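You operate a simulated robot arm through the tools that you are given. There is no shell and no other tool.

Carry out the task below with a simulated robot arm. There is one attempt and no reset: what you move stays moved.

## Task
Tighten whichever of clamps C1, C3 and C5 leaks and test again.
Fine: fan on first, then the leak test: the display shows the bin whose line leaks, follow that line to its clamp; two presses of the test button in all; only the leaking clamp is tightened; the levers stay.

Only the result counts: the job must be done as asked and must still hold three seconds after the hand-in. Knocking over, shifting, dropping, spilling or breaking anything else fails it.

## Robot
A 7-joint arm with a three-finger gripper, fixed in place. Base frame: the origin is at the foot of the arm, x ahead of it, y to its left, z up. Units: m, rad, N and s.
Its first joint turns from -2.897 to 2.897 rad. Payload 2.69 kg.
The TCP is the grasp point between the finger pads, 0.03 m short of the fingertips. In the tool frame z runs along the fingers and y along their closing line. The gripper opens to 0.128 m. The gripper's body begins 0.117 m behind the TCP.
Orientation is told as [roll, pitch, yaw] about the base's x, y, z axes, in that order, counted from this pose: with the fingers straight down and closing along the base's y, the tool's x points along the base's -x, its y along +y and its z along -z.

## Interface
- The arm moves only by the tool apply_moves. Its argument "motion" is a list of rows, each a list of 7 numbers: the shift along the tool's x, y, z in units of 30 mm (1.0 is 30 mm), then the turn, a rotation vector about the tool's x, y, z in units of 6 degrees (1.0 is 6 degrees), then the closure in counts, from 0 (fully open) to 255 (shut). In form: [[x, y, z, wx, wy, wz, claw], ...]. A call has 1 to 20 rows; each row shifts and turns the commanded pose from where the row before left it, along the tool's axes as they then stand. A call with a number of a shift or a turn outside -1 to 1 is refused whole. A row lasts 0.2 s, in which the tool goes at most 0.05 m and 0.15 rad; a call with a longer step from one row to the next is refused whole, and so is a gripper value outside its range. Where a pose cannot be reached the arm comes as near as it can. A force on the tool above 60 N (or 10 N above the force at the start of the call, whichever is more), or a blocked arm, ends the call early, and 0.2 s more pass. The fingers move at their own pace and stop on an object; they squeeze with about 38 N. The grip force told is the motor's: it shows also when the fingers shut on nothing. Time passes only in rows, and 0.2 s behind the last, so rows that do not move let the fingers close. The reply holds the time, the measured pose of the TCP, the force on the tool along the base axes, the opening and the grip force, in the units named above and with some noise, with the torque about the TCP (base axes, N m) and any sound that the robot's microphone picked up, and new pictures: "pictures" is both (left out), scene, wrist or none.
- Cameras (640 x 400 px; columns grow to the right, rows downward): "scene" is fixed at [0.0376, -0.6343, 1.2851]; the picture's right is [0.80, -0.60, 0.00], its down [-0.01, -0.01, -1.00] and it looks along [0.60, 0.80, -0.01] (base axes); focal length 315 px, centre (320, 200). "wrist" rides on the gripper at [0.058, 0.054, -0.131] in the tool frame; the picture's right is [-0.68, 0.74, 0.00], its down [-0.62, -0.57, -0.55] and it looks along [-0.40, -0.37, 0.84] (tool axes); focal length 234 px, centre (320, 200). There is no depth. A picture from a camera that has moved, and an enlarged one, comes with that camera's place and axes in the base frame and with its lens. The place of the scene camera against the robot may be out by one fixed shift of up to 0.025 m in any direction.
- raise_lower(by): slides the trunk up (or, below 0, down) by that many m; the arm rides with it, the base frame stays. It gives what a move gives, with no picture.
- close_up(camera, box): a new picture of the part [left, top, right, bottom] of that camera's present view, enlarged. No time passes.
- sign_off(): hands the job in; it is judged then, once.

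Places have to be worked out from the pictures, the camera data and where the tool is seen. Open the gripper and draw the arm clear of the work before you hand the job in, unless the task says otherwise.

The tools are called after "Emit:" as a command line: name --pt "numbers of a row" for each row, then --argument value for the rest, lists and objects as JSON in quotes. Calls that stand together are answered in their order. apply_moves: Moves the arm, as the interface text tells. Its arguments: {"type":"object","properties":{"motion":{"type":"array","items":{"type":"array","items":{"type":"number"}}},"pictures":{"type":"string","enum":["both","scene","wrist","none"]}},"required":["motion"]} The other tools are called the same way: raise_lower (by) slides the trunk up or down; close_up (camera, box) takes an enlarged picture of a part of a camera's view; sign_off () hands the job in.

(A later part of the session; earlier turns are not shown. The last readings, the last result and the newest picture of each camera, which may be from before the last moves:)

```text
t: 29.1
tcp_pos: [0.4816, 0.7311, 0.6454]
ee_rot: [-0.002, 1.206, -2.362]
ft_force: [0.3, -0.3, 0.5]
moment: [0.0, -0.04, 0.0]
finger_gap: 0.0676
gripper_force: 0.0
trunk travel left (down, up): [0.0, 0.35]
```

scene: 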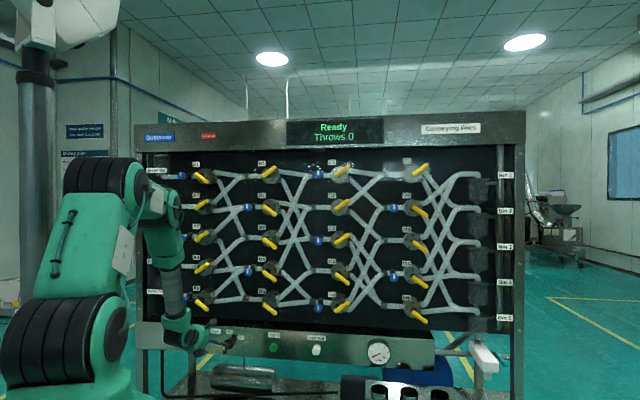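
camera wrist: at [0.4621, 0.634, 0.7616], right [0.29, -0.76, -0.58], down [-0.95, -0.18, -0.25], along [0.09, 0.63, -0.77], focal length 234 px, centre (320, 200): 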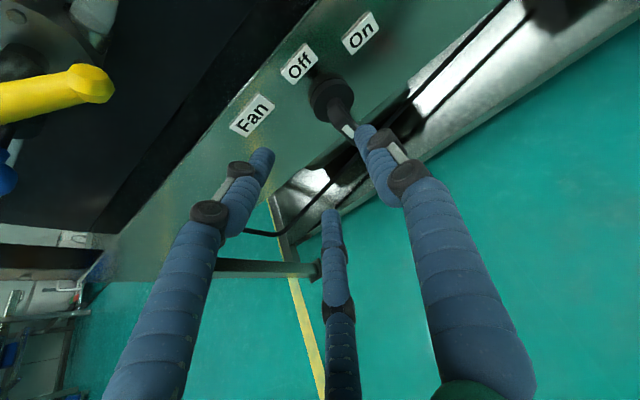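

A 20.9-degree pitch is fine here. I'll line up with the knob axis, aiming slightly left of the bar centre to suit the three-jaw geometry, then advance onto the bar with fingers half open.

Emit:
apply_moves --pt "-0.56 0.31 0 0 0 0 120" --pt "-0.56 0.31 0 0 0 0 120" --pt "0 0 0.77 0 0 0 120" --pt "0 0 0.77 0 0 0 120" --pt "0 0 0.77 0 0 0 120" --pt "0 0 0.78 0 0 0 120" --pt "0 0 0 0 0 0 120" --pictures "wrist"

Emit:
close_up --camera "wrist" --box '[220, 80, 420, 205]'

```text
t: 30.6
tcp_pos: [0.5489, 0.7734, 0.5797]
ee_rot: [-0.002, 1.203, -2.363]
ft_force: [0.3, -0.5, 0.0]
moment: [0.01, 0.0, 0.02]
finger_gap: 0.0678
gripper_force: 0.0
trunk travel left (down, up): [0.0, 0.35]
camera wrist: at [0.5138, 0.6637, 0.6807], right [0.35, -0.69, -0.63], down [-0.92, -0.12, -0.38], along [0.19, 0.71, -0.68], focal length 234 px, centre (320, 200)
```

wrist: 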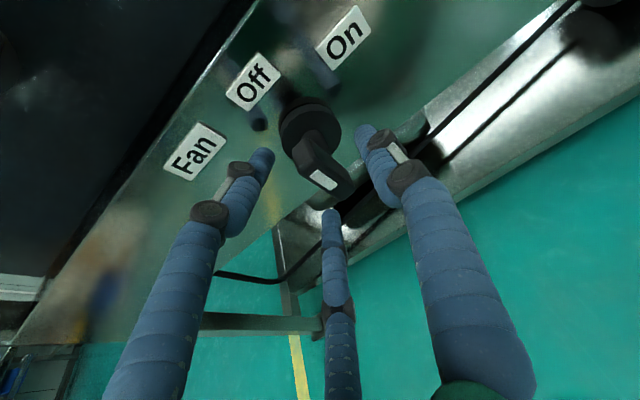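

```text
3.20 times, centred on (320, 142) of wrist
camera zoom: at [0.5138, 0.6637, 0.6807], right [0.35, -0.69, -0.63], down [-0.92, -0.12, -0.38], along [0.19, 0.71, -0.68], focal length 749 px, centre (320, 384)
```

zoom: 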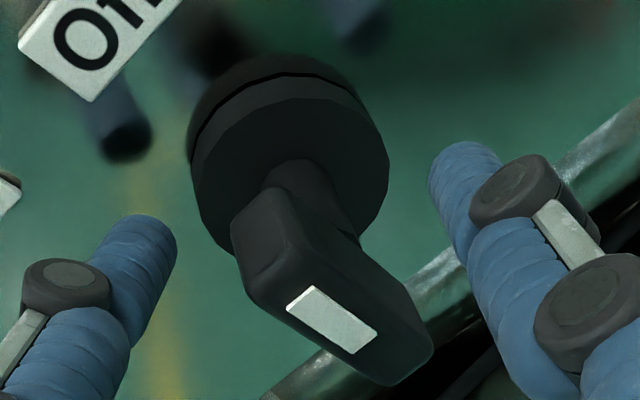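

The TCP sits at the bar with no contact, and the view from above confirms the bar is between the jaws. I'll close in steps and watch the force.

Emit:
apply_moves --pt "0 0 0 0 0 0 160" --pt "0 0 0 0 0 0 185" --pt "0 0 0 0 0 0 195" --pt "0 0 0 0 0 0 200" --pt "0 0 0 0 0 0 205" --pictures "wrist"

Emit:
close_up --camera "wrist" --box '[220, 80, 420, 205]'

```text
t: 31.9
tcp_pos: [0.5486, 0.7725, 0.5786]
ee_rot: [-0.003, 1.203, -2.362]
ft_force: [6.9, -3.9, -1.9]
moment: [-0.02, 0.0, -0.14]
finger_gap: 0.0305
gripper_force: 4.0
trunk travel left (down, up): [0.0, 0.35]
camera wrist: at [0.514, 0.6631, 0.6803], right [0.35, -0.69, -0.63], down [-0.92, -0.12, -0.38], along [0.19, 0.71, -0.68], focal length 234 px, centre (320, 200)
```

wrist: 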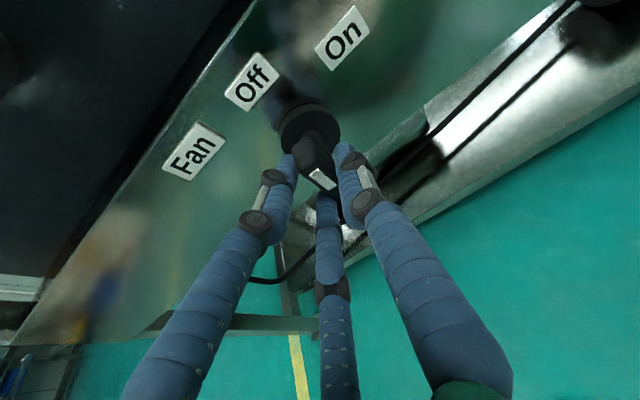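

```text
3.20 times, centred on (320, 142) of wrist
camera zoom: at [0.514, 0.6631, 0.6803], right [0.35, -0.69, -0.63], down [-0.92, -0.12, -0.38], along [0.19, 0.71, -0.68], focal length 749 px, centre (320, 384)
```

zoom: 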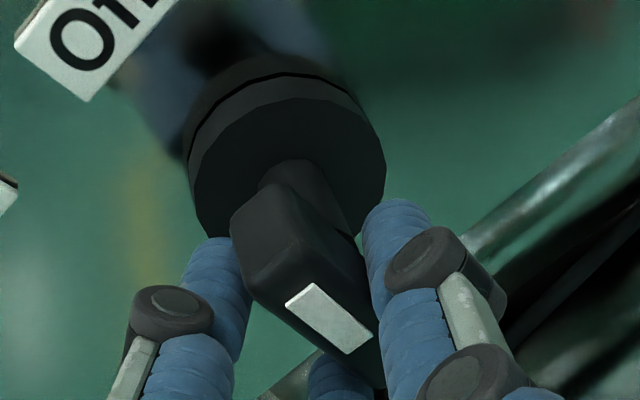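

Contact is starting on the right finger, with about 8 N pushing the tool to the right. I'll shift right 4 mm and finish closing.

Emit:
apply_moves --pt "0 0.08 0 0 0 0 205" --pt "0 0.06 0 0 0 0 208" --pt "0 0 0 0 0 0 215" --pt "0 0 0 0 0 0 225" --pictures "wrist"

Emit:
close_up --camera "wrist" --box '[220, 80, 420, 205]'

```text
t: 32.9
tcp_pos: [0.5501, 0.7703, 0.5803]
ee_rot: [-0.001, 1.202, -2.357]
ft_force: [-2.2, 19.3, -5.9]
moment: [-0.09, 0.1, 0.0]
finger_gap: 0.0259
gripper_force: 45.1
trunk travel left (down, up): [0.0, 0.35]
camera wrist: at [0.5155, 0.6606, 0.6809], right [0.35, -0.69, -0.63], down [-0.92, -0.12, -0.38], along [0.19, 0.71, -0.68], focal length 234 px, centre (320, 200)
```

wrist: 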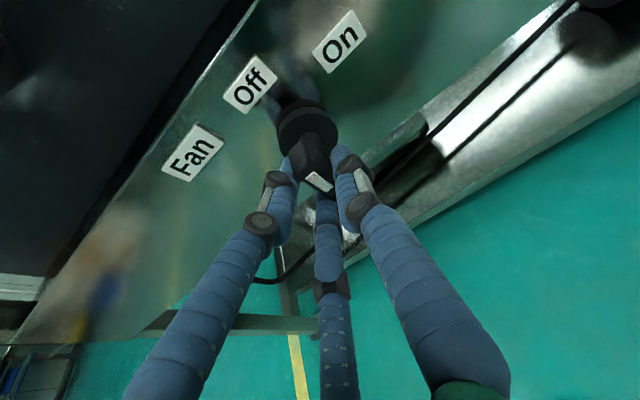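

```text
3.20 times, centred on (320, 142) of wrist
camera zoom: at [0.5155, 0.6606, 0.6809], right [0.35, -0.69, -0.63], down [-0.92, -0.12, -0.38], along [0.19, 0.71, -0.68], focal length 749 px, centre (320, 384)
```

zoom: 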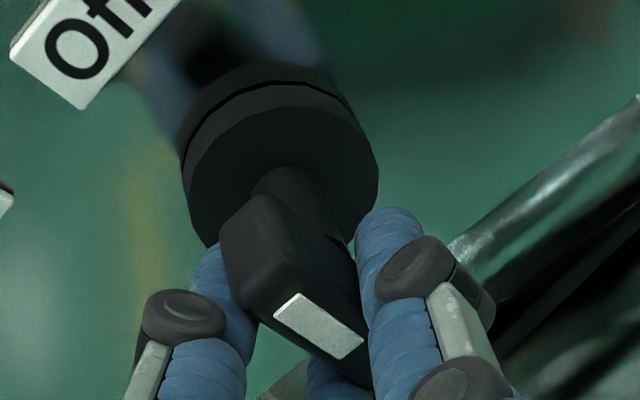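

Firm grip now (26 mm, 45 N), with the bar centre near u≈-0.151. I'll turn 18 degrees clockwise about the panel normal, orbiting the knob axis, and check reach and force.

Emit:
apply_moves --pt "0.018 0 -0.007 0.357 0 0.934 225" --pt "0.018 0 -0.007 0.357 0 0.934 225" --pt "0.018 0 -0.007 0.357 0 0.934 225" --pictures "wrist"

```text
t: 33.6
tcp_pos: [0.5399, 0.7709, 0.572]
ee_rot: [-0.692, 1.082, -3.034]
ft_force: [4.1, -54.0, -7.3]
moment: [0.44, 0.15, -0.22]
finger_gap: 0.0258
gripper_force: 44.5
out of reach, approached as far as the arm can: row 3
trunk travel left (down, up): [0.0, 0.35]
camera wrist: at [0.5216, 0.6444, 0.6548], right [0.16, -0.55, -0.82], down [-0.98, -0.02, -0.18], along [0.08, 0.83, -0.55], focal length 234 px, centre (320, 200)
```

wrist: 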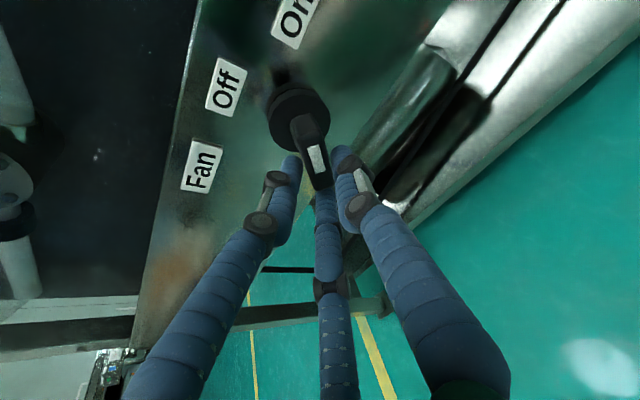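

The wrist hit a limit again and the tool is loaded with 54 N while the bar stays vertical. I'll open the fingers, undo the turn, and back off. I'll then use a steeper tool and push the bar round with closed fingertips.

Emit:
apply_moves --pt "0 0 0 0 0 0 120" --pt "0 0 0 0 0 0 120" --pt "-0.018 0 0.007 -0.357 0 -0.934 120" --pt "-0.018 0 0.007 -0.357 0 -0.934 120" --pt "-0.018 0 0.007 -0.357 0 -0.934 120" --pt "0 0 -0.7 0 0 0 120" --pt "0 0 -0.7 0 0 0 120" --pt "0 0 -0.7 0 0 0 120" --pt "0 0 -0.7 0 0 0 120" --pictures "both"

Emit:
close_up --camera "wrist" --box '[220, 40, 420, 165]'

```text
t: 35.6
tcp_pos: [0.4821, 0.7277, 0.6132]
ee_rot: [-0.002, 1.204, -2.36]
ft_force: [0.0, 1.1, -0.2]
moment: [-0.01, -0.01, 0.03]
finger_gap: 0.0674
gripper_force: 0.1
trunk travel left (down, up): [0.0, 0.35]
camera wrist: at [0.4481, 0.6191, 0.713], right [0.35, -0.69, -0.63], down [-0.92, -0.12, -0.38], along [0.19, 0.71, -0.68], focal length 234 px, centre (320, 200)
```

scene: 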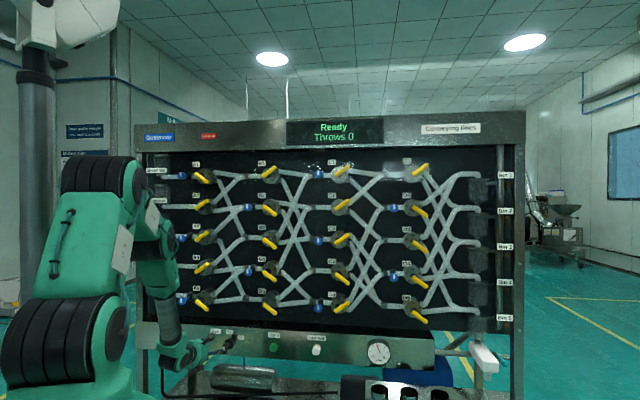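
wrist: 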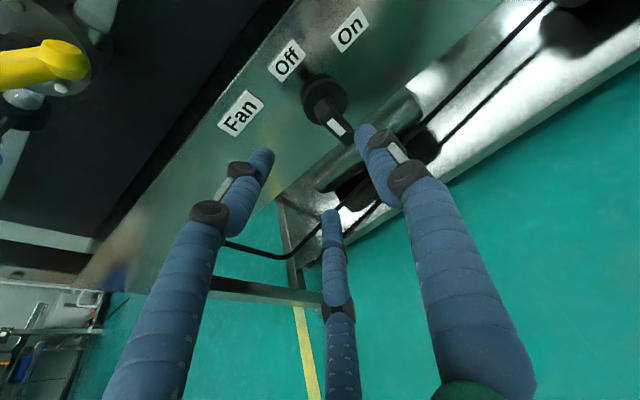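

```text
3.20 times, centred on (320, 102) of wrist
camera zoom: at [0.4481, 0.6191, 0.713], right [0.35, -0.69, -0.63], down [-0.92, -0.12, -0.38], along [0.19, 0.71, -0.68], focal length 749 px, centre (320, 512)
```

zoom: 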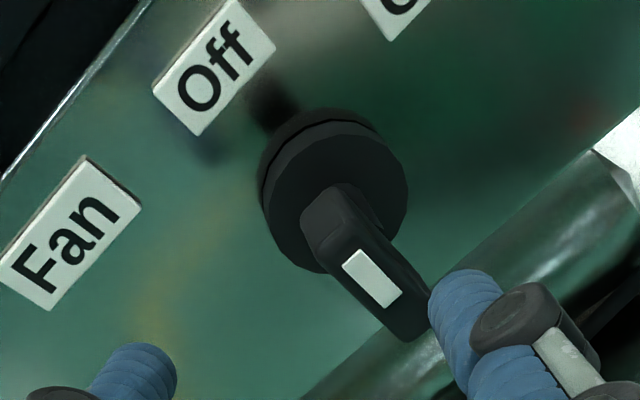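

The knob is untouched at Off. I'll close the fingers, pitch down to 30 degrees and stage to the upper left of the bar, ready to push its upper end clockwise by translation only.

Emit:
apply_moves --pt "0 0 0 0 -0.75 0 255" --pt "0 0 0 0 -0.75 0 255" --pt "0.37 -0.19 -0.12 0 0 0 255" --pt "0.37 -0.19 -0.12 0 0 0 255" --pt "0 0 0 0 0 0 255" --pictures "wrist"

```text
t: 36.9
tcp_pos: [0.4806, 0.7374, 0.6334]
ee_rot: [-0.002, 1.046, -2.359]
ft_force: [-0.2, 0.6, 0.0]
moment: [0.01, 0.02, -0.02]
finger_gap: 0.0022
gripper_force: 31.2
trunk travel left (down, up): [0.0, 0.35]
camera wrist: at [0.4585, 0.6404, 0.748], right [0.28, -0.76, -0.59], down [-0.95, -0.15, -0.26], along [0.11, 0.63, -0.77], focal length 234 px, centre (320, 200)
```

wrist: 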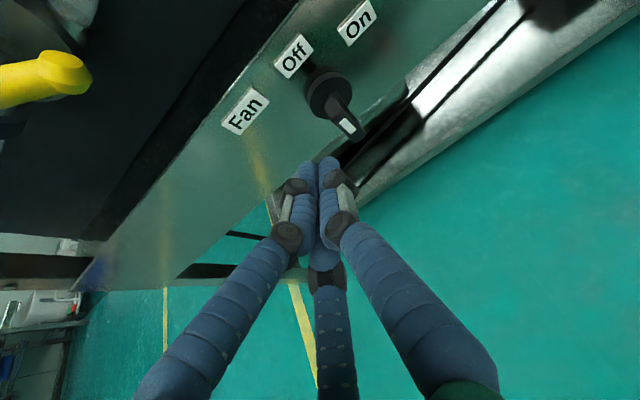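

Staged at u≈-0.182, m≈0.861, z≈0.633 with the tips pointing left of the bar. I'll advance 67 mm along the tool axis to put the tips beside the bar's upper half.

Emit:
apply_moves --pt "0 0 0.75 0 0 0 255" --pt "0 0 0.75 0 0 0 255" --pt "0 0 0.75 0 0 0 255" --pt "0 0 0 0 0 0 255" --pictures "wrist"

Emit:
close_up --camera "wrist" --box '[220, 80, 420, 205]'

```text
t: 37.9
tcp_pos: [0.5202, 0.7794, 0.5997]
ee_rot: [-0.002, 1.047, -2.36]
ft_force: [-0.4, -0.2, -0.2]
moment: [0.0, 0.01, -0.04]
finger_gap: 0.0023
gripper_force: 31.6
trunk travel left (down, up): [0.0, 0.35]
camera wrist: at [0.4979, 0.6816, 0.7143], right [0.28, -0.76, -0.59], down [-0.95, -0.15, -0.26], along [0.11, 0.63, -0.77], focal length 234 px, centre (320, 200)
```

wrist: 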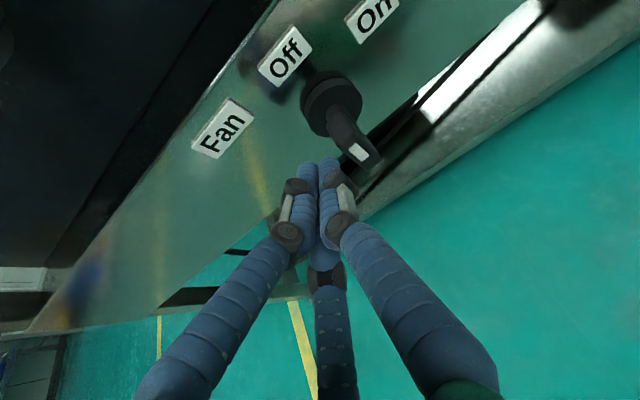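

```text
3.20 times, centred on (320, 142) of wrist
camera zoom: at [0.4979, 0.6816, 0.7143], right [0.28, -0.76, -0.59], down [-0.95, -0.15, -0.26], along [0.11, 0.63, -0.77], focal length 749 px, centre (320, 384)
```

zoom: 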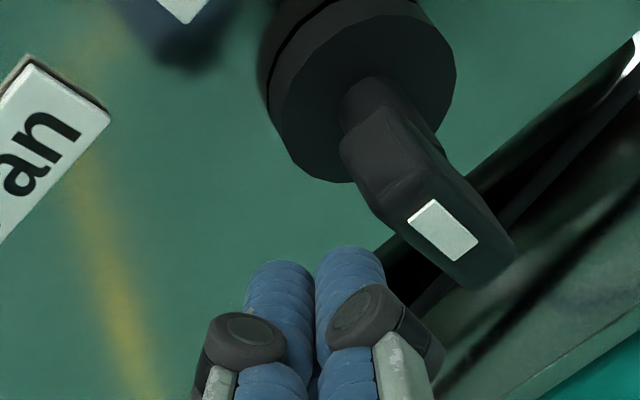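

The tips are left of the bar at its upper half, not yet touching. I'll push right and then up-right in small steps, following the arc of the bar's end.

Emit:
apply_moves --pt "0 0.17 0 0 0 0 255" --pt "0 0.17 0 0 0 0 255" --pt "0.125 0.1 -0.072 0 0 0 255" --pt "0.125 0.1 -0.072 0 0 0 255" --pt "0.125 0.1 -0.072 0 0 0 255" --pictures "wrist"

Emit:
close_up --camera "wrist" --box '[220, 80, 420, 205]'

```text
t: 39.0
tcp_pos: [0.5348, 0.7645, 0.6141]
ee_rot: [-0.003, 1.045, -2.362]
ft_force: [0.3, -0.1, 0.4]
moment: [0.01, -0.03, -0.05]
finger_gap: 0.0022
gripper_force: 31.6
trunk travel left (down, up): [0.0, 0.35]
camera wrist: at [0.5127, 0.6681, 0.7284], right [0.28, -0.76, -0.59], down [-0.95, -0.15, -0.26], along [0.11, 0.63, -0.77], focal length 234 px, centre (320, 200)
```

wrist: 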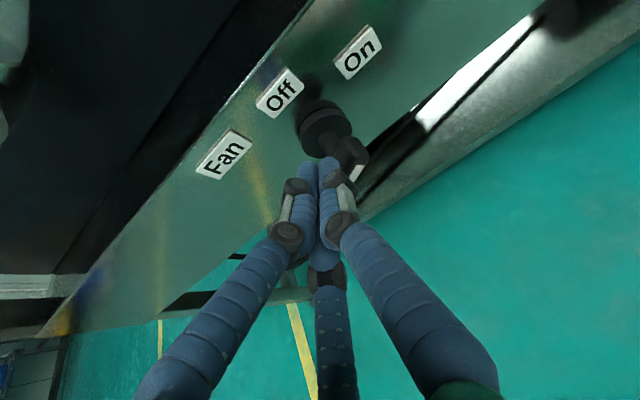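

```text
3.20 times, centred on (320, 142) of wrist
camera zoom: at [0.5127, 0.6681, 0.7284], right [0.28, -0.76, -0.59], down [-0.95, -0.15, -0.26], along [0.11, 0.63, -0.77], focal length 749 px, centre (320, 384)
```

zoom: 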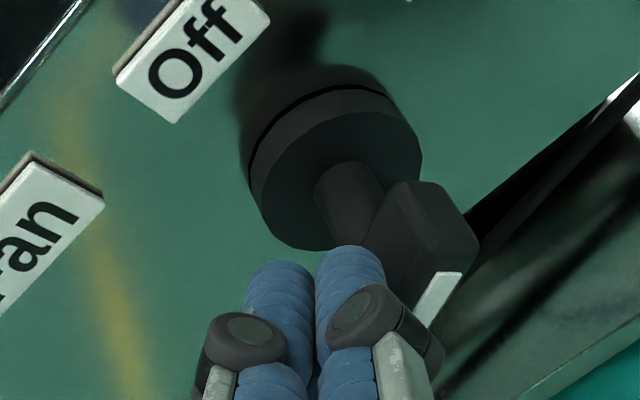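

The bar appears to be turning with very little resistance. I'll check from the scene camera before continuing.

Emit:
close_up --camera "scene" --box '[180, 315, 280, 377.5]'

Emit:
close_up --camera "wrist" --box '[280, 90, 380, 190]'

```text
6.40 times, centred on (230, 346) of scene
camera zoom: at [0.0376, -0.6343, 1.2851], right [0.8, -0.6, 0.0], down [-0.01, -0.01, -1.0], along [0.6, 0.8, -0.01], focal length 2018 px, centre (896, -736)
```

zoom: 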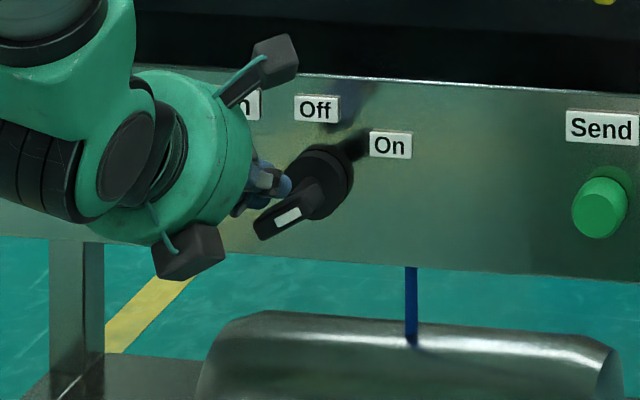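

```text
4.00 times, centred on (330, 140) of wrist
camera zoom: at [0.5127, 0.6681, 0.7284], right [0.28, -0.76, -0.59], down [-0.95, -0.15, -0.26], along [0.11, 0.63, -0.77], focal length 937 px, centre (280, 440)
```

zoom: 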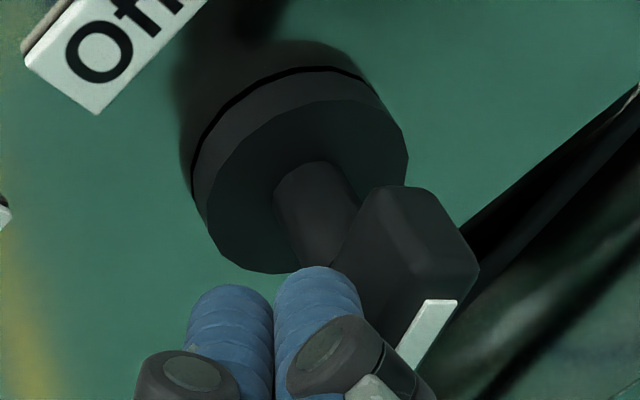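

The scene shows the bar now turned clockwise towards "On". I'll check the display and pressure gauge for signs that the fan is running.

Emit:
close_up --camera "scene" --box '[270, 105, 400, 160]'

Emit:
close_up --camera "scene" --box '[290, 325, 410, 375]'

Emit:
close_up --camera "scene" --box '[210, 332, 250, 357]'

```text
4.92 times, centred on (335, 132) of scene
camera zoom: at [0.0376, -0.6343, 1.2851], right [0.8, -0.6, 0.0], down [-0.01, -0.01, -1.0], along [0.6, 0.8, -0.01], focal length 1552 px, centre (246, 532)
```

zoom: 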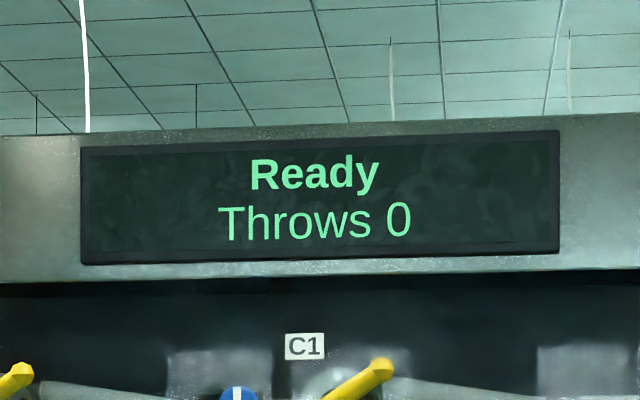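

```text
5.33 times, centred on (350, 350) of scene
camera zoom: at [0.0376, -0.6343, 1.2851], right [0.8, -0.6, 0.0], down [-0.01, -0.01, -1.0], along [0.6, 0.8, -0.01], focal length 1682 px, centre (160, -600)
```

zoom: 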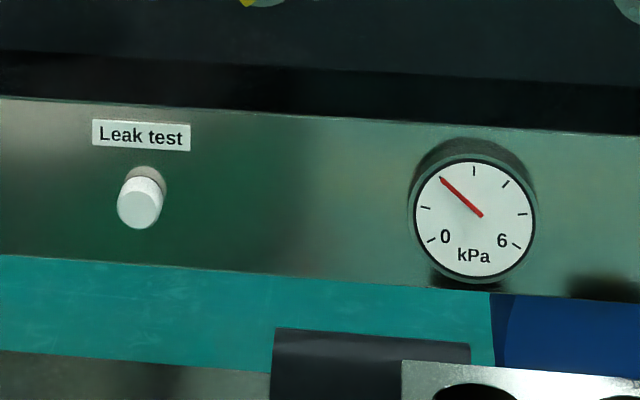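

```text
16.00 times, centred on (230, 344) of scene
camera zoom: at [0.0376, -0.6343, 1.2851], right [0.8, -0.6, 0.0], down [-0.01, -0.01, -1.0], along [0.6, 0.8, -0.01], focal length 5046 px, centre (1760, -2112)
```

zoom: 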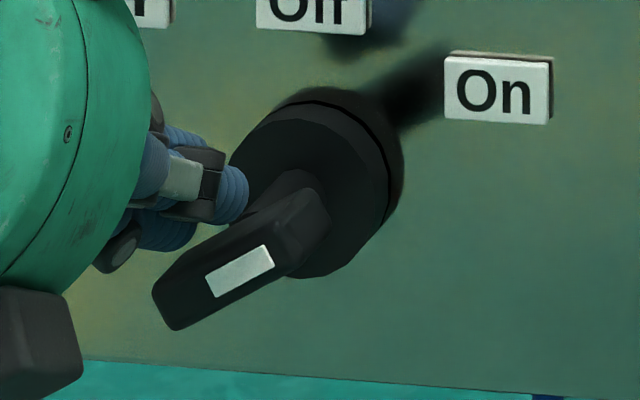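

The gauge rose to about 2 kPa, so the fan is on, and the bar points at "On". I'll retract along the tool axis and travel right along the strip towards the Leak test button.

Emit:
apply_moves --pt "0 0 -0.9 0 0 0 255" --pt "0 0 -0.9 0 0 0 255" --pt "0 0 -0.9 0 0 0 255" --pt "0 1 0 0 0 0 255" --pt "0 1 0 0 0 0 255" --pt "0 1 0 0 0 0 255" --pt "0 1 0 0 0 0 255" --pt "0 1 0 0 0 0 255" --pt "0 1 0 0 0 0 255" --pt "0 1 0 0 0 0 255" --pt "0 1 0 0 0 0 255" --pt "0 1 0 0 0 0 255" --pt "0 1 0 0 0 0 255" --pt "0 1 0 0 0 0 255" --pt "0 1 0 0 0 0 255" --pt "0 0.5 0 0 0 0 255" --pictures "both"

```text
t: 42.5
tcp_pos: [0.6331, 0.63, 0.6854]
ee_rot: [0.059, 1.031, -2.36]
ft_force: [0.2, -0.7, 0.6]
moment: [0.01, -0.01, 0.03]
finger_gap: 0.002
gripper_force: 31.0
out of reach, approached as far as the arm can: row 7, 8, 9, 10, 11, 12, 13, 14, 15, 16
trunk travel left (down, up): [0.0, 0.35]
camera wrist: at [0.6045, 0.5386, 0.8042], right [0.24, -0.79, -0.56], down [-0.96, -0.11, -0.26], along [0.15, 0.6, -0.79], focal length 234 px, centre (320, 200)
```

scene: 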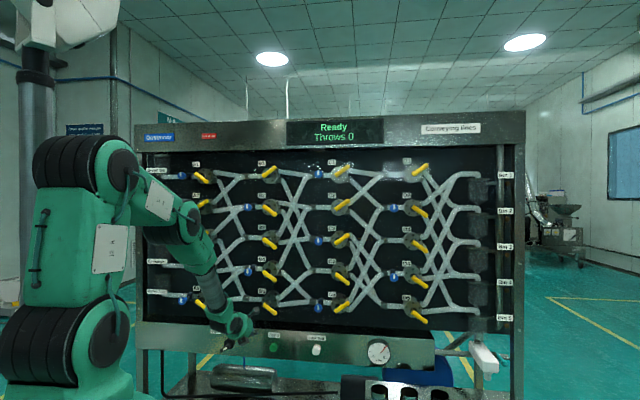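
wrist: 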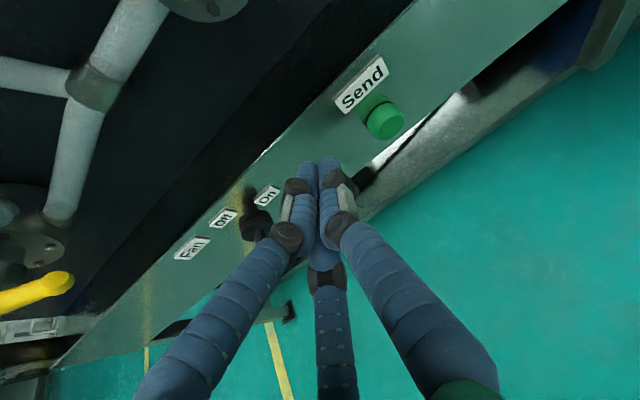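

Moving right with this orientation hit a wrist limit: the tool can't aim left of the arm's own plane while it is this flat. I'll bring the command back left, then pitch steeper and let the tool's heading follow the arm before going right again.

Emit:
apply_moves --pt "0 -1 0 0 0 0 255" --pt "0 -1 0 0 0 0 255" --pt "0 -1 0 0 0 0 255" --pt "0 -1 0 0 0 0 255" --pt "0 -1 0 0 0 0 255" --pt "0 -1 0 0 0 0 255" --pt "0 -1 0 0 0 0 255" --pt "0 0 0 0 0 0 255" --pictures "none"

```text
t: 44.2
tcp_pos: [0.4904, 0.7863, 0.6851]
ee_rot: [0.047, 1.034, -2.36]
ft_force: [-0.4, 0.8, -0.5]
moment: [0.0, -0.01, 0.03]
finger_gap: 0.0019
gripper_force: 31.2
trunk travel left (down, up): [0.0, 0.35]
```

The command restarts from the reached pose, now at u≈-0.209, m≈0.903, z≈0.685. I'll retreat, pitch down to 50 degrees, and yaw 13 degrees to the right.

Emit:
apply_moves --pt "0 0 -0.9 0 0 0 255" --pt "0 0 -0.9 0 0 0 255" --pt "0 0 -0.9 0 -0.5 0 255" --pt "0 0 0 0 -1 0 255" --pt "0 0 0 0 -1 0 255" --pt "0 0 0 0 -0.83 0 255" --pt "0 0 0 -0.643 0 0.766 255" --pt "0 0 0 -0.643 0 0.766 255" --pt "0 0 0 -0.1 0 0.12 255" --pt "0 0 0 0 0 0 255" --pictures "none"

```text
t: 46.5
tcp_pos: [0.4389, 0.7409, 0.7258]
ee_rot: [0.035, 0.691, -2.604]
ft_force: [-0.2, -0.6, -0.5]
moment: [-0.02, -0.03, 0.0]
finger_gap: 0.002
gripper_force: 31.6
trunk travel left (down, up): [0.0, 0.35]
```

Orientation is as wanted: pitch 50 degrees, heading about 31 degrees. I'll travel right along the panel at constant distance.

Emit:
apply_moves --pt "0.17 0.97 0.145 0 0 0 255" --pt "0.17 0.97 0.145 0 0 0 255" --pt "0.17 0.97 0.145 0 0 0 255" --pt "0.17 0.97 0.145 0 0 0 255" --pt "0.17 0.97 0.145 0 0 0 255" --pt "0.17 0.97 0.145 0 0 0 255" --pt "0.17 0.97 0.145 0 0 0 255" --pt "0.17 0.97 0.145 0 0 0 255" --pt "0.17 0.97 0.145 0 0 0 255" --pt "0.17 0.97 0.145 0 0 0 255" --pt "0.17 0.97 0.145 0 0 0 255" --pt "0.17 0.97 0.145 0 0 0 255" --pt "0.17 0.97 0.145 0 0 0 255" --pt "0.17 0.97 0.145 0 0 0 255" --pt "0.17 0.97 0.145 0 0 0 255" --pt "0 0 0 0 0 0 255" --pictures "both"

```text
t: 49.9
tcp_pos: [0.74, 0.41, 0.7361]
ee_rot: [0.036, 0.691, -2.606]
ft_force: [0.5, 0.0, 0.7]
moment: [-0.01, 0.03, -0.02]
finger_gap: 0.0022
gripper_force: 31.6
trunk travel left (down, up): [0.0, 0.35]
camera wrist: at [0.7309, 0.3477, 0.8742], right [-0.09, -0.91, -0.41], down [-1.0, 0.09, 0.01], along [0.02, 0.41, -0.91], focal length 234 px, centre (320, 200)
```

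scene: 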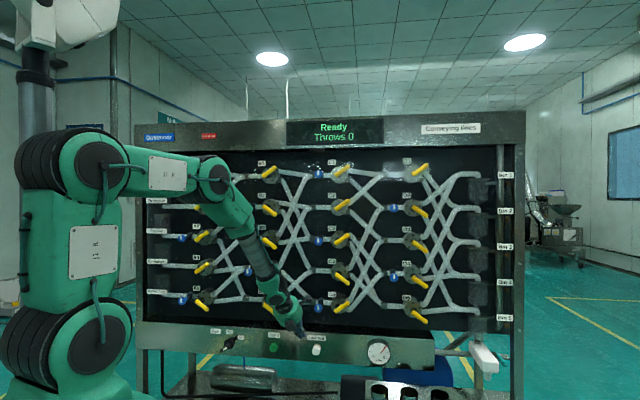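
wrist: 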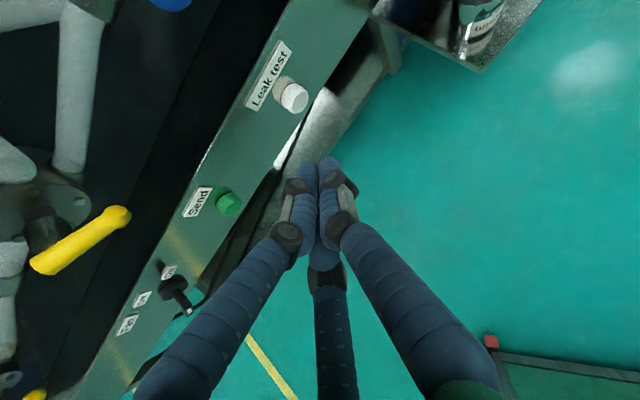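

All rows were reached, and the Leak test button is in view at (293, 97). I'll enlarge it to pin down its position.

Emit:
close_up --camera "wrist" --box '[230, 50, 350, 125]'

Emit:
close_up --camera "wrist" --box '[110, 250, 230, 325]'

```text
5.33 times, centred on (290, 88) of wrist
camera zoom: at [0.7309, 0.3477, 0.8742], right [-0.09, -0.91, -0.41], down [-1.0, 0.09, 0.01], along [0.02, 0.41, -0.91], focal length 1249 px, centre (480, 800)
```

zoom: 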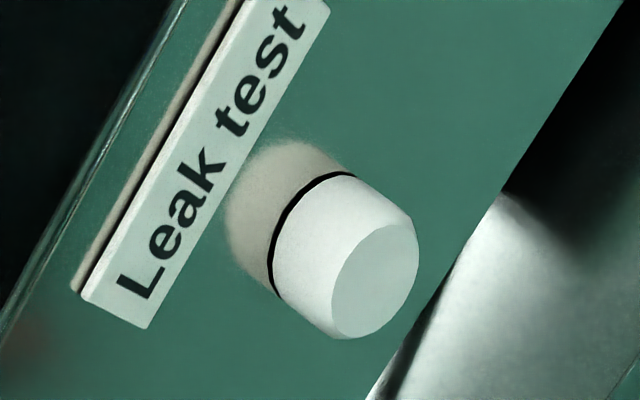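

```text
5.33 times, centred on (170, 288) of wrist
camera zoom: at [0.7309, 0.3477, 0.8742], right [-0.09, -0.91, -0.41], down [-1.0, 0.09, 0.01], along [0.02, 0.41, -0.91], focal length 1249 px, centre (1120, -267)
```

zoom: 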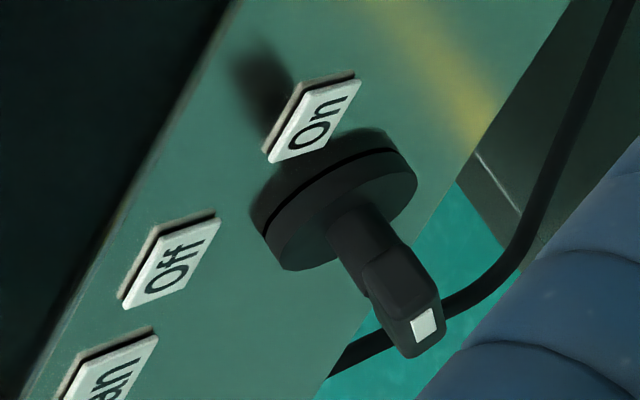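

The button's front centre works out to u≈0.270, m≈0.973, z≈0.581, and the knob is confirmed pointing at "On". I'll move the closed fingertips to about 45 mm in front of the button.

Emit:
apply_moves --pt "-0.1 0.05 0.92 0 0 0 255" --pt "-0.1 0.05 0.92 0 0 0 255" --pt "-0.1 0.05 0.92 0 0 0 255" --pt "-0.1 0.05 0.92 0 0 0 255" --pt "-0.1 0.05 0.92 0 0 0 255" --pt "-0.1 0.05 0.92 0 0 0 255" --pt "0 0 0 0 0 0 255" --pictures "wrist"

Emit:
close_up --camera "wrist" --box '[240, 80, 400, 180]'

```text
t: 51.5
tcp_pos: [0.8274, 0.4435, 0.5964]
ee_rot: [0.033, 0.692, -2.605]
ft_force: [0.2, -0.3, 0.1]
moment: [0.03, -0.04, 0.01]
finger_gap: 0.002
gripper_force: 31.5
trunk travel left (down, up): [0.0, 0.35]
camera wrist: at [0.8182, 0.3815, 0.735], right [-0.09, -0.91, -0.41], down [-1.0, 0.09, 0.01], along [0.02, 0.41, -0.91], focal length 234 px, centre (320, 200)
```

wrist: 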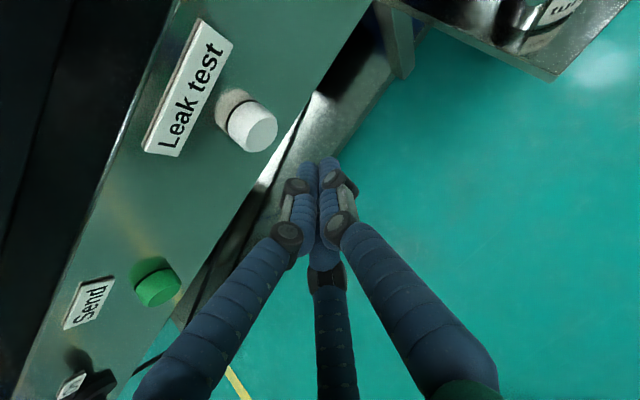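

```text
4.00 times, centred on (320, 130) of wrist
camera zoom: at [0.8182, 0.3815, 0.735], right [-0.09, -0.91, -0.41], down [-1.0, 0.09, 0.01], along [0.02, 0.41, -0.91], focal length 937 px, centre (320, 480)
```

zoom: 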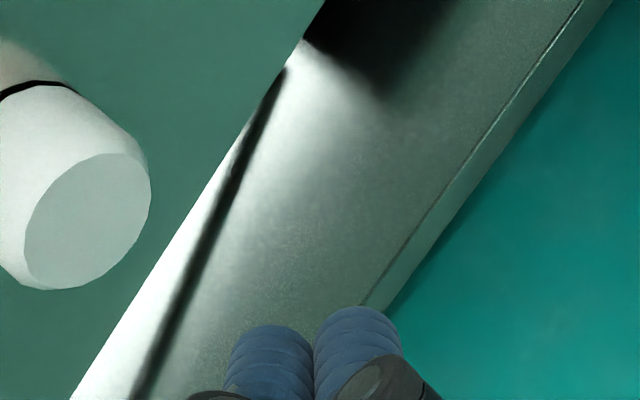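

Two-view triangulation puts the button at u≈0.270, m≈0.971, z≈0.583. I'll correct sideways by 7 mm and up 4 mm, and close most of the gap without touching it yet.

Emit:
apply_moves --pt "0.39 -0.24 0.24 0 0 0 255" --pt "0.39 -0.24 0.24 0 0 0 255" --pt "0 0 0 0 0 0 255" --pictures "wrist"

Emit:
close_up --camera "wrist" --box '[240, 80, 400, 180]'

```text
t: 52.2
tcp_pos: [0.8444, 0.4691, 0.5985]
ee_rot: [0.033, 0.691, -2.606]
ft_force: [-0.6, -0.4, -0.2]
moment: [0.01, -0.01, -0.01]
finger_gap: 0.0024
gripper_force: 31.2
trunk travel left (down, up): [0.0, 0.35]
camera wrist: at [0.8345, 0.4074, 0.7372], right [-0.09, -0.91, -0.41], down [-1.0, 0.09, 0.01], along [0.02, 0.41, -0.91], focal length 234 px, centre (320, 200)
```

wrist: 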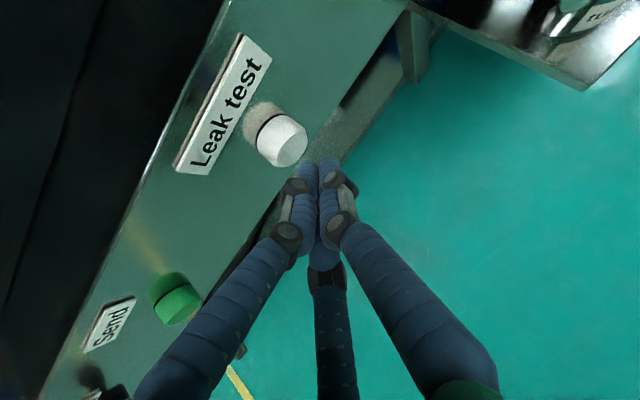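

```text
4.00 times, centred on (320, 130) of wrist
camera zoom: at [0.8345, 0.4074, 0.7372], right [-0.09, -0.91, -0.41], down [-1.0, 0.09, 0.01], along [0.02, 0.41, -0.91], focal length 937 px, centre (320, 480)
```

zoom: 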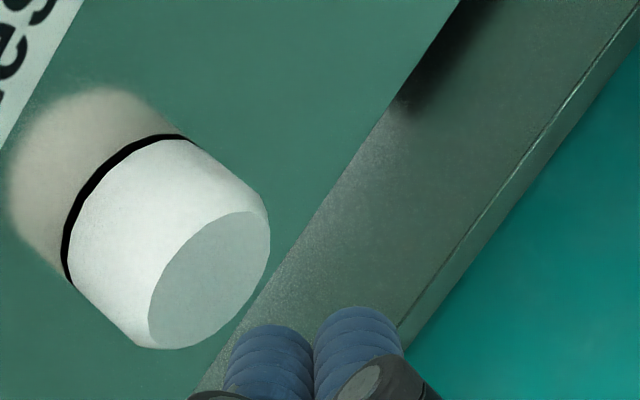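

Now roughly 18 mm from the button face, aligned at u≈0.271, z≈0.580. I'll creep forward 3 mm per row.

Emit:
apply_moves --pt "0.075 -0.024 0.062 0 0 0 255" --pt "0.075 -0.024 0.062 0 0 0 255" --pt "0.075 -0.024 0.062 0 0 0 255" --pt "0.075 -0.024 0.062 0 0 0 255" --pictures "wrist"

Emit:
close_up --camera "wrist" --box '[240, 80, 400, 180]'

```text
t: 53.2
tcp_pos: [0.8522, 0.4785, 0.6015]
ee_rot: [0.032, 0.692, -2.606]
ft_force: [0.6, 0.3, 0.3]
moment: [0.02, -0.01, 0.0]
finger_gap: 0.0023
gripper_force: 31.9
trunk travel left (down, up): [0.0, 0.35]
camera wrist: at [0.8426, 0.4165, 0.7396], right [-0.09, -0.91, -0.41], down [-1.0, 0.09, 0.01], along [0.02, 0.41, -0.91], focal length 234 px, centre (320, 200)
```

wrist: 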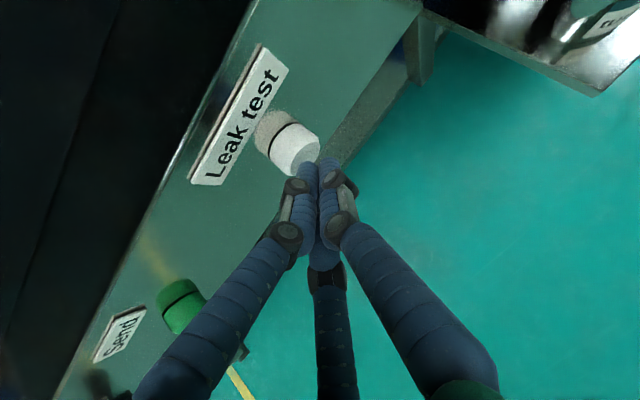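

```text
4.00 times, centred on (320, 130) of wrist
camera zoom: at [0.8426, 0.4165, 0.7396], right [-0.09, -0.91, -0.41], down [-1.0, 0.09, 0.01], along [0.02, 0.41, -0.91], focal length 937 px, centre (320, 480)
```

zoom: 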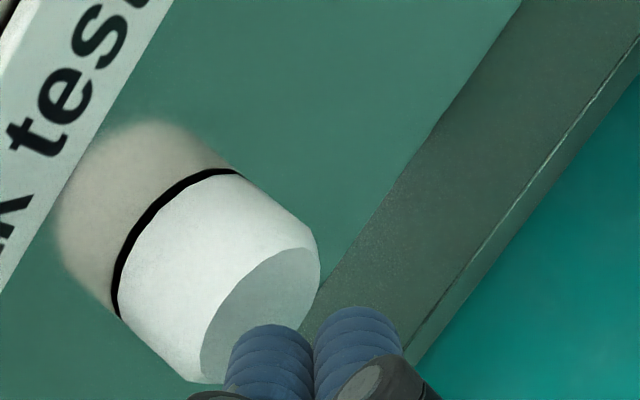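

No contact yet; about 6 mm remain. I'll creep three more 3 mm rows, correcting a slight upward drift, and listen for a click.

Emit:
apply_moves --pt "0.059 -0.024 0.081 0 0 0 255" --pt "0.059 -0.024 0.081 0 0 0 255" --pt "0.059 -0.024 0.081 0 0 0 255" --pictures "both"

Emit:
close_up --camera "wrist" --box '[240, 80, 400, 180]'

Emit:
close_up --camera "scene" --box '[270, 105, 400, 160]'

```text
t: 54.0
tcp_pos: [0.8591, 0.4841, 0.5983]
ee_rot: [0.035, 0.691, -2.606]
ft_force: [-1.9, -1.2, 0.4]
moment: [0.0, 0.0, -0.01]
finger_gap: 0.0023
gripper_force: 31.0
trunk travel left (down, up): [0.0, 0.35]
heard: click
camera wrist: at [0.8487, 0.4218, 0.7363], right [-0.09, -0.91, -0.41], down [-1.0, 0.09, 0.02], along [0.02, 0.41, -0.91], focal length 234 px, centre (320, 200)
```

scene: 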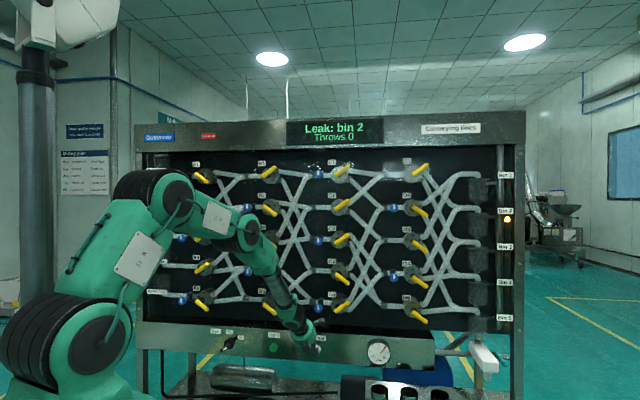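
wrist: 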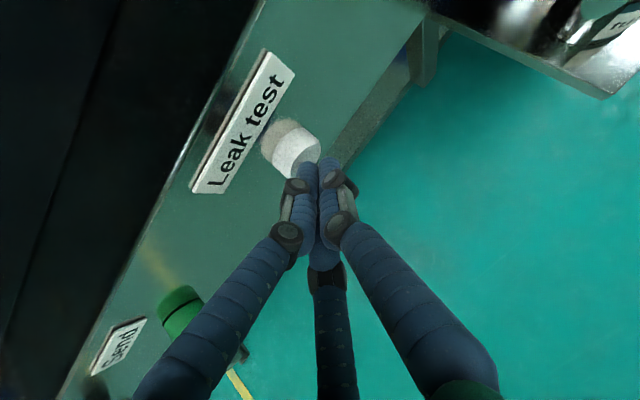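

```text
4.00 times, centred on (320, 130) of wrist
camera zoom: at [0.8487, 0.4218, 0.7363], right [-0.09, -0.91, -0.41], down [-1.0, 0.09, 0.02], along [0.02, 0.41, -0.91], focal length 937 px, centre (320, 480)
```

zoom: 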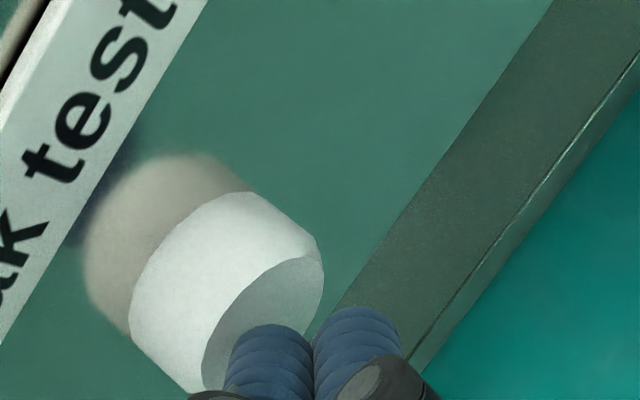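

```text
4.92 times, centred on (335, 132) of scene
camera zoom: at [0.0376, -0.6343, 1.2851], right [0.8, -0.6, 0.0], down [-0.01, -0.01, -1.0], along [0.6, 0.8, -0.01], focal length 1552 px, centre (246, 532)
```

zoom: 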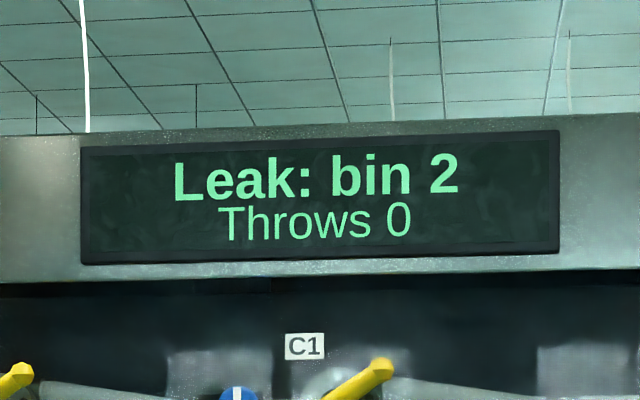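

A click was heard and the display reads "Leak: bin 2", so this was press number one. I'll back straight off the button to release it cleanly.

Emit:
apply_moves --pt "-0.42 0.13 -0.34 0 0 0 255" --pt "-0.42 0.13 -0.34 0 0 0 255" --pt "-0.42 0.13 -0.34 0 0 0 255" --pt "0 0 0 0 0 0 255" --pictures "both"

Emit:
close_up --camera "scene" --box '[400, 150, 520, 225]'

Emit:
close_up --camera "scene" --box '[400, 220, 520, 325]'

Emit:
close_up --camera "scene" --box '[325, 150, 435, 220]'

Emit:
close_up --camera "scene" --box '[325, 195, 435, 265]'

Emit:
close_up --camera "scene" --box '[325, 250, 435, 325]'

```text
t: 55.0
tcp_pos: [0.8214, 0.4518, 0.598]
ee_rot: [0.034, 0.692, -2.604]
ft_force: [-0.8, 0.1, -0.5]
moment: [0.0, 0.03, -0.03]
finger_gap: 0.0022
gripper_force: 31.8
trunk travel left (down, up): [0.0, 0.35]
camera wrist: at [0.8117, 0.3883, 0.7365], right [-0.09, -0.91, -0.41], down [-1.0, 0.09, 0.01], along [0.02, 0.41, -0.91], focal length 234 px, centre (320, 200)
```

scene: 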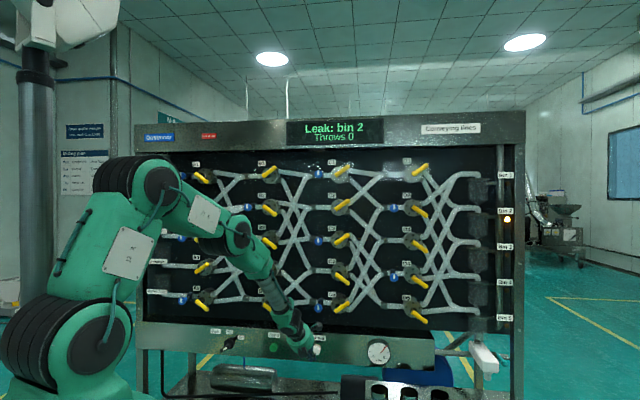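
wrist: 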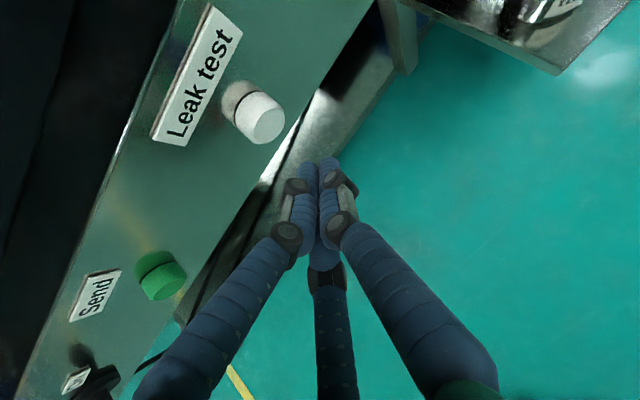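

```text
5.33 times, centred on (460, 188) of scene
camera zoom: at [0.0376, -0.6343, 1.2851], right [0.8, -0.6, 0.0], down [-0.01, -0.01, -1.0], along [0.6, 0.8, -0.01], focal length 1682 px, centre (-427, 267)
```

zoom: 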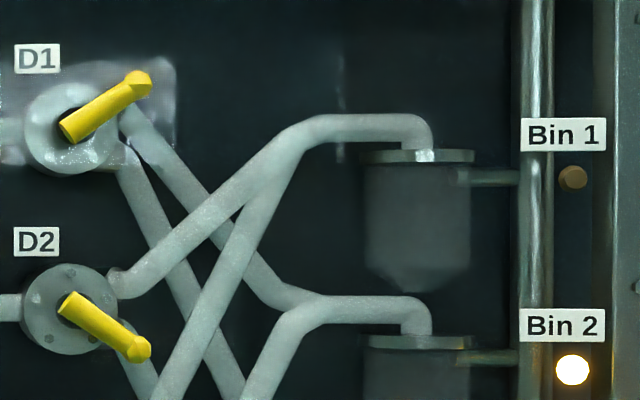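

```text
3.81 times, centred on (460, 272) of scene
camera zoom: at [0.0376, -0.6343, 1.2851], right [0.8, -0.6, 0.0], down [-0.01, -0.01, -1.0], along [0.6, 0.8, -0.01], focal length 1201 px, centre (-213, -76)
```

zoom: 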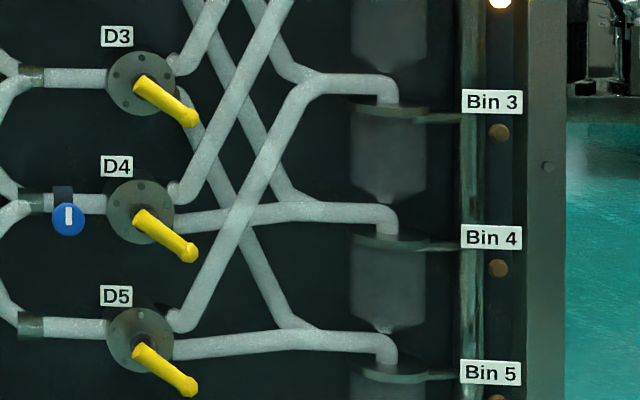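

```text
5.71 times, centred on (380, 185) of scene
camera zoom: at [0.0376, -0.6343, 1.2851], right [0.8, -0.6, 0.0], down [-0.01, -0.01, -1.0], along [0.6, 0.8, -0.01], focal length 1802 px, centre (-23, 286)
```

zoom: 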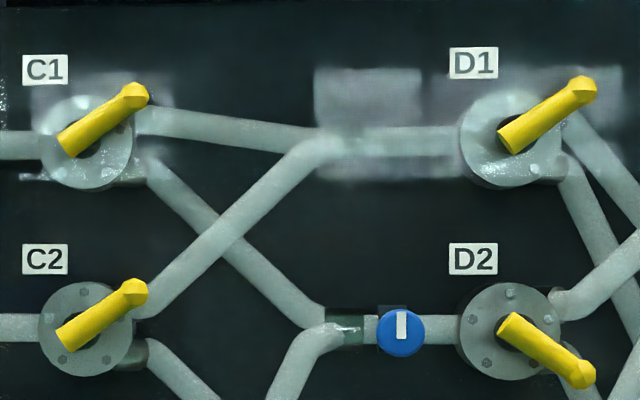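

```text
5.71 times, centred on (380, 230) of scene
camera zoom: at [0.0376, -0.6343, 1.2851], right [0.8, -0.6, 0.0], down [-0.01, -0.01, -1.0], along [0.6, 0.8, -0.01], focal length 1802 px, centre (-23, 29)
```

zoom: 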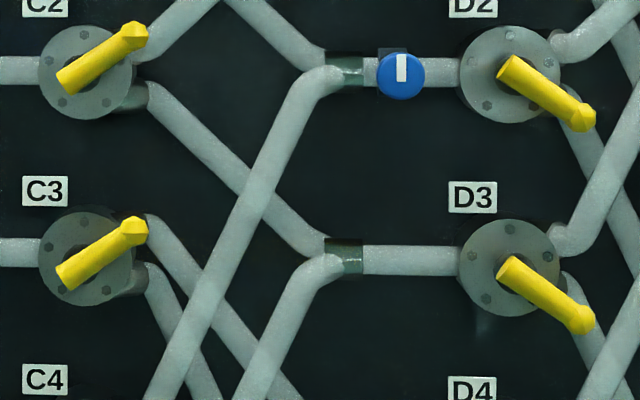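

```text
5.33 times, centred on (380, 288) of scene
camera zoom: at [0.0376, -0.6343, 1.2851], right [0.8, -0.6, 0.0], down [-0.01, -0.01, -1.0], along [0.6, 0.8, -0.01], focal length 1682 px, centre (0, -267)
```

zoom: 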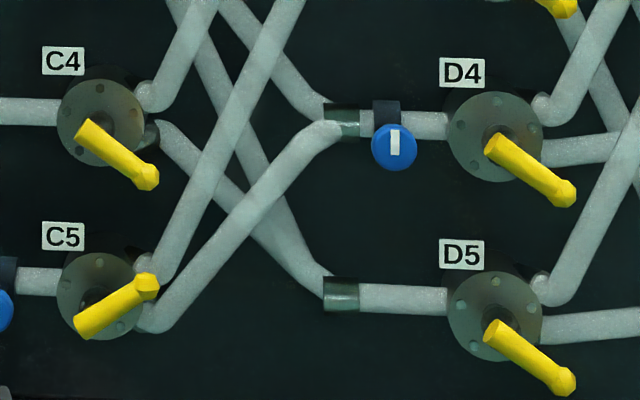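

Tracing the lines back: the Bin 2 pipe comes from D1 (lever up) or D4 (lever down, which sends it to Bin 4). D1 is fed from C1's upper port, and C1's lever is up, so the leaking line runs through clamp C1; C3 goes to Bin 4 and C5 to Bin 5. I'll back away from the panel and rise towards C1.

Emit:
apply_moves --pt "-0.055 0.12 -0.695 0 0 0 255" --pt "-0.055 0.12 -0.695 0 0 0 255" --pt "-0.055 0.12 -0.695 0 0 0 255" --pt "-0.055 0.12 -0.695 0 0 0 255" --pt "-0.055 0.12 -0.695 0 0 0 255" --pt "-0.055 0.12 -0.695 0 0 0 255" --pt "-0.055 0.12 -0.695 0 0 0 255" --pt "-0.055 0.12 -0.695 0 0 0 255" --pt "0.637 0 -0.771 0 0 0 255" --pt "0.637 0 -0.771 0 0 0 255" --pt "0.637 0 -0.771 0 0 0 255" --pt "0.637 0 -0.771 0 0 0 255" --pt "0.637 0 -0.771 0 0 0 255" --pt "0.637 0 -0.771 0 0 0 255" --pt "0.637 0 -0.771 0 0 0 255" --pt "0.637 0 -0.771 0 0 0 255" --pt "0.637 0 -0.771 0 0 0 255" --pt "0.637 0 -0.771 0 0 0 255" --pictures "scene"

```text
t: 58.9
tcp_pos: [0.7341, 0.3713, 1.0078]
ee_rot: [0.182, 0.678, -2.416]
ft_force: [-1.4, 0.8, -0.7]
moment: [-0.06, -0.11, -0.09]
finger_gap: 0.0022
gripper_force: 31.9
out of reach, approached as far as the arm can: row 17
trunk travel left (down, up): [0.0, 0.35]
```

scene: 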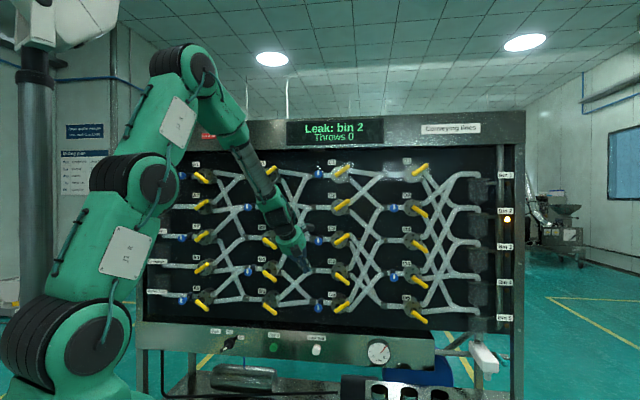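

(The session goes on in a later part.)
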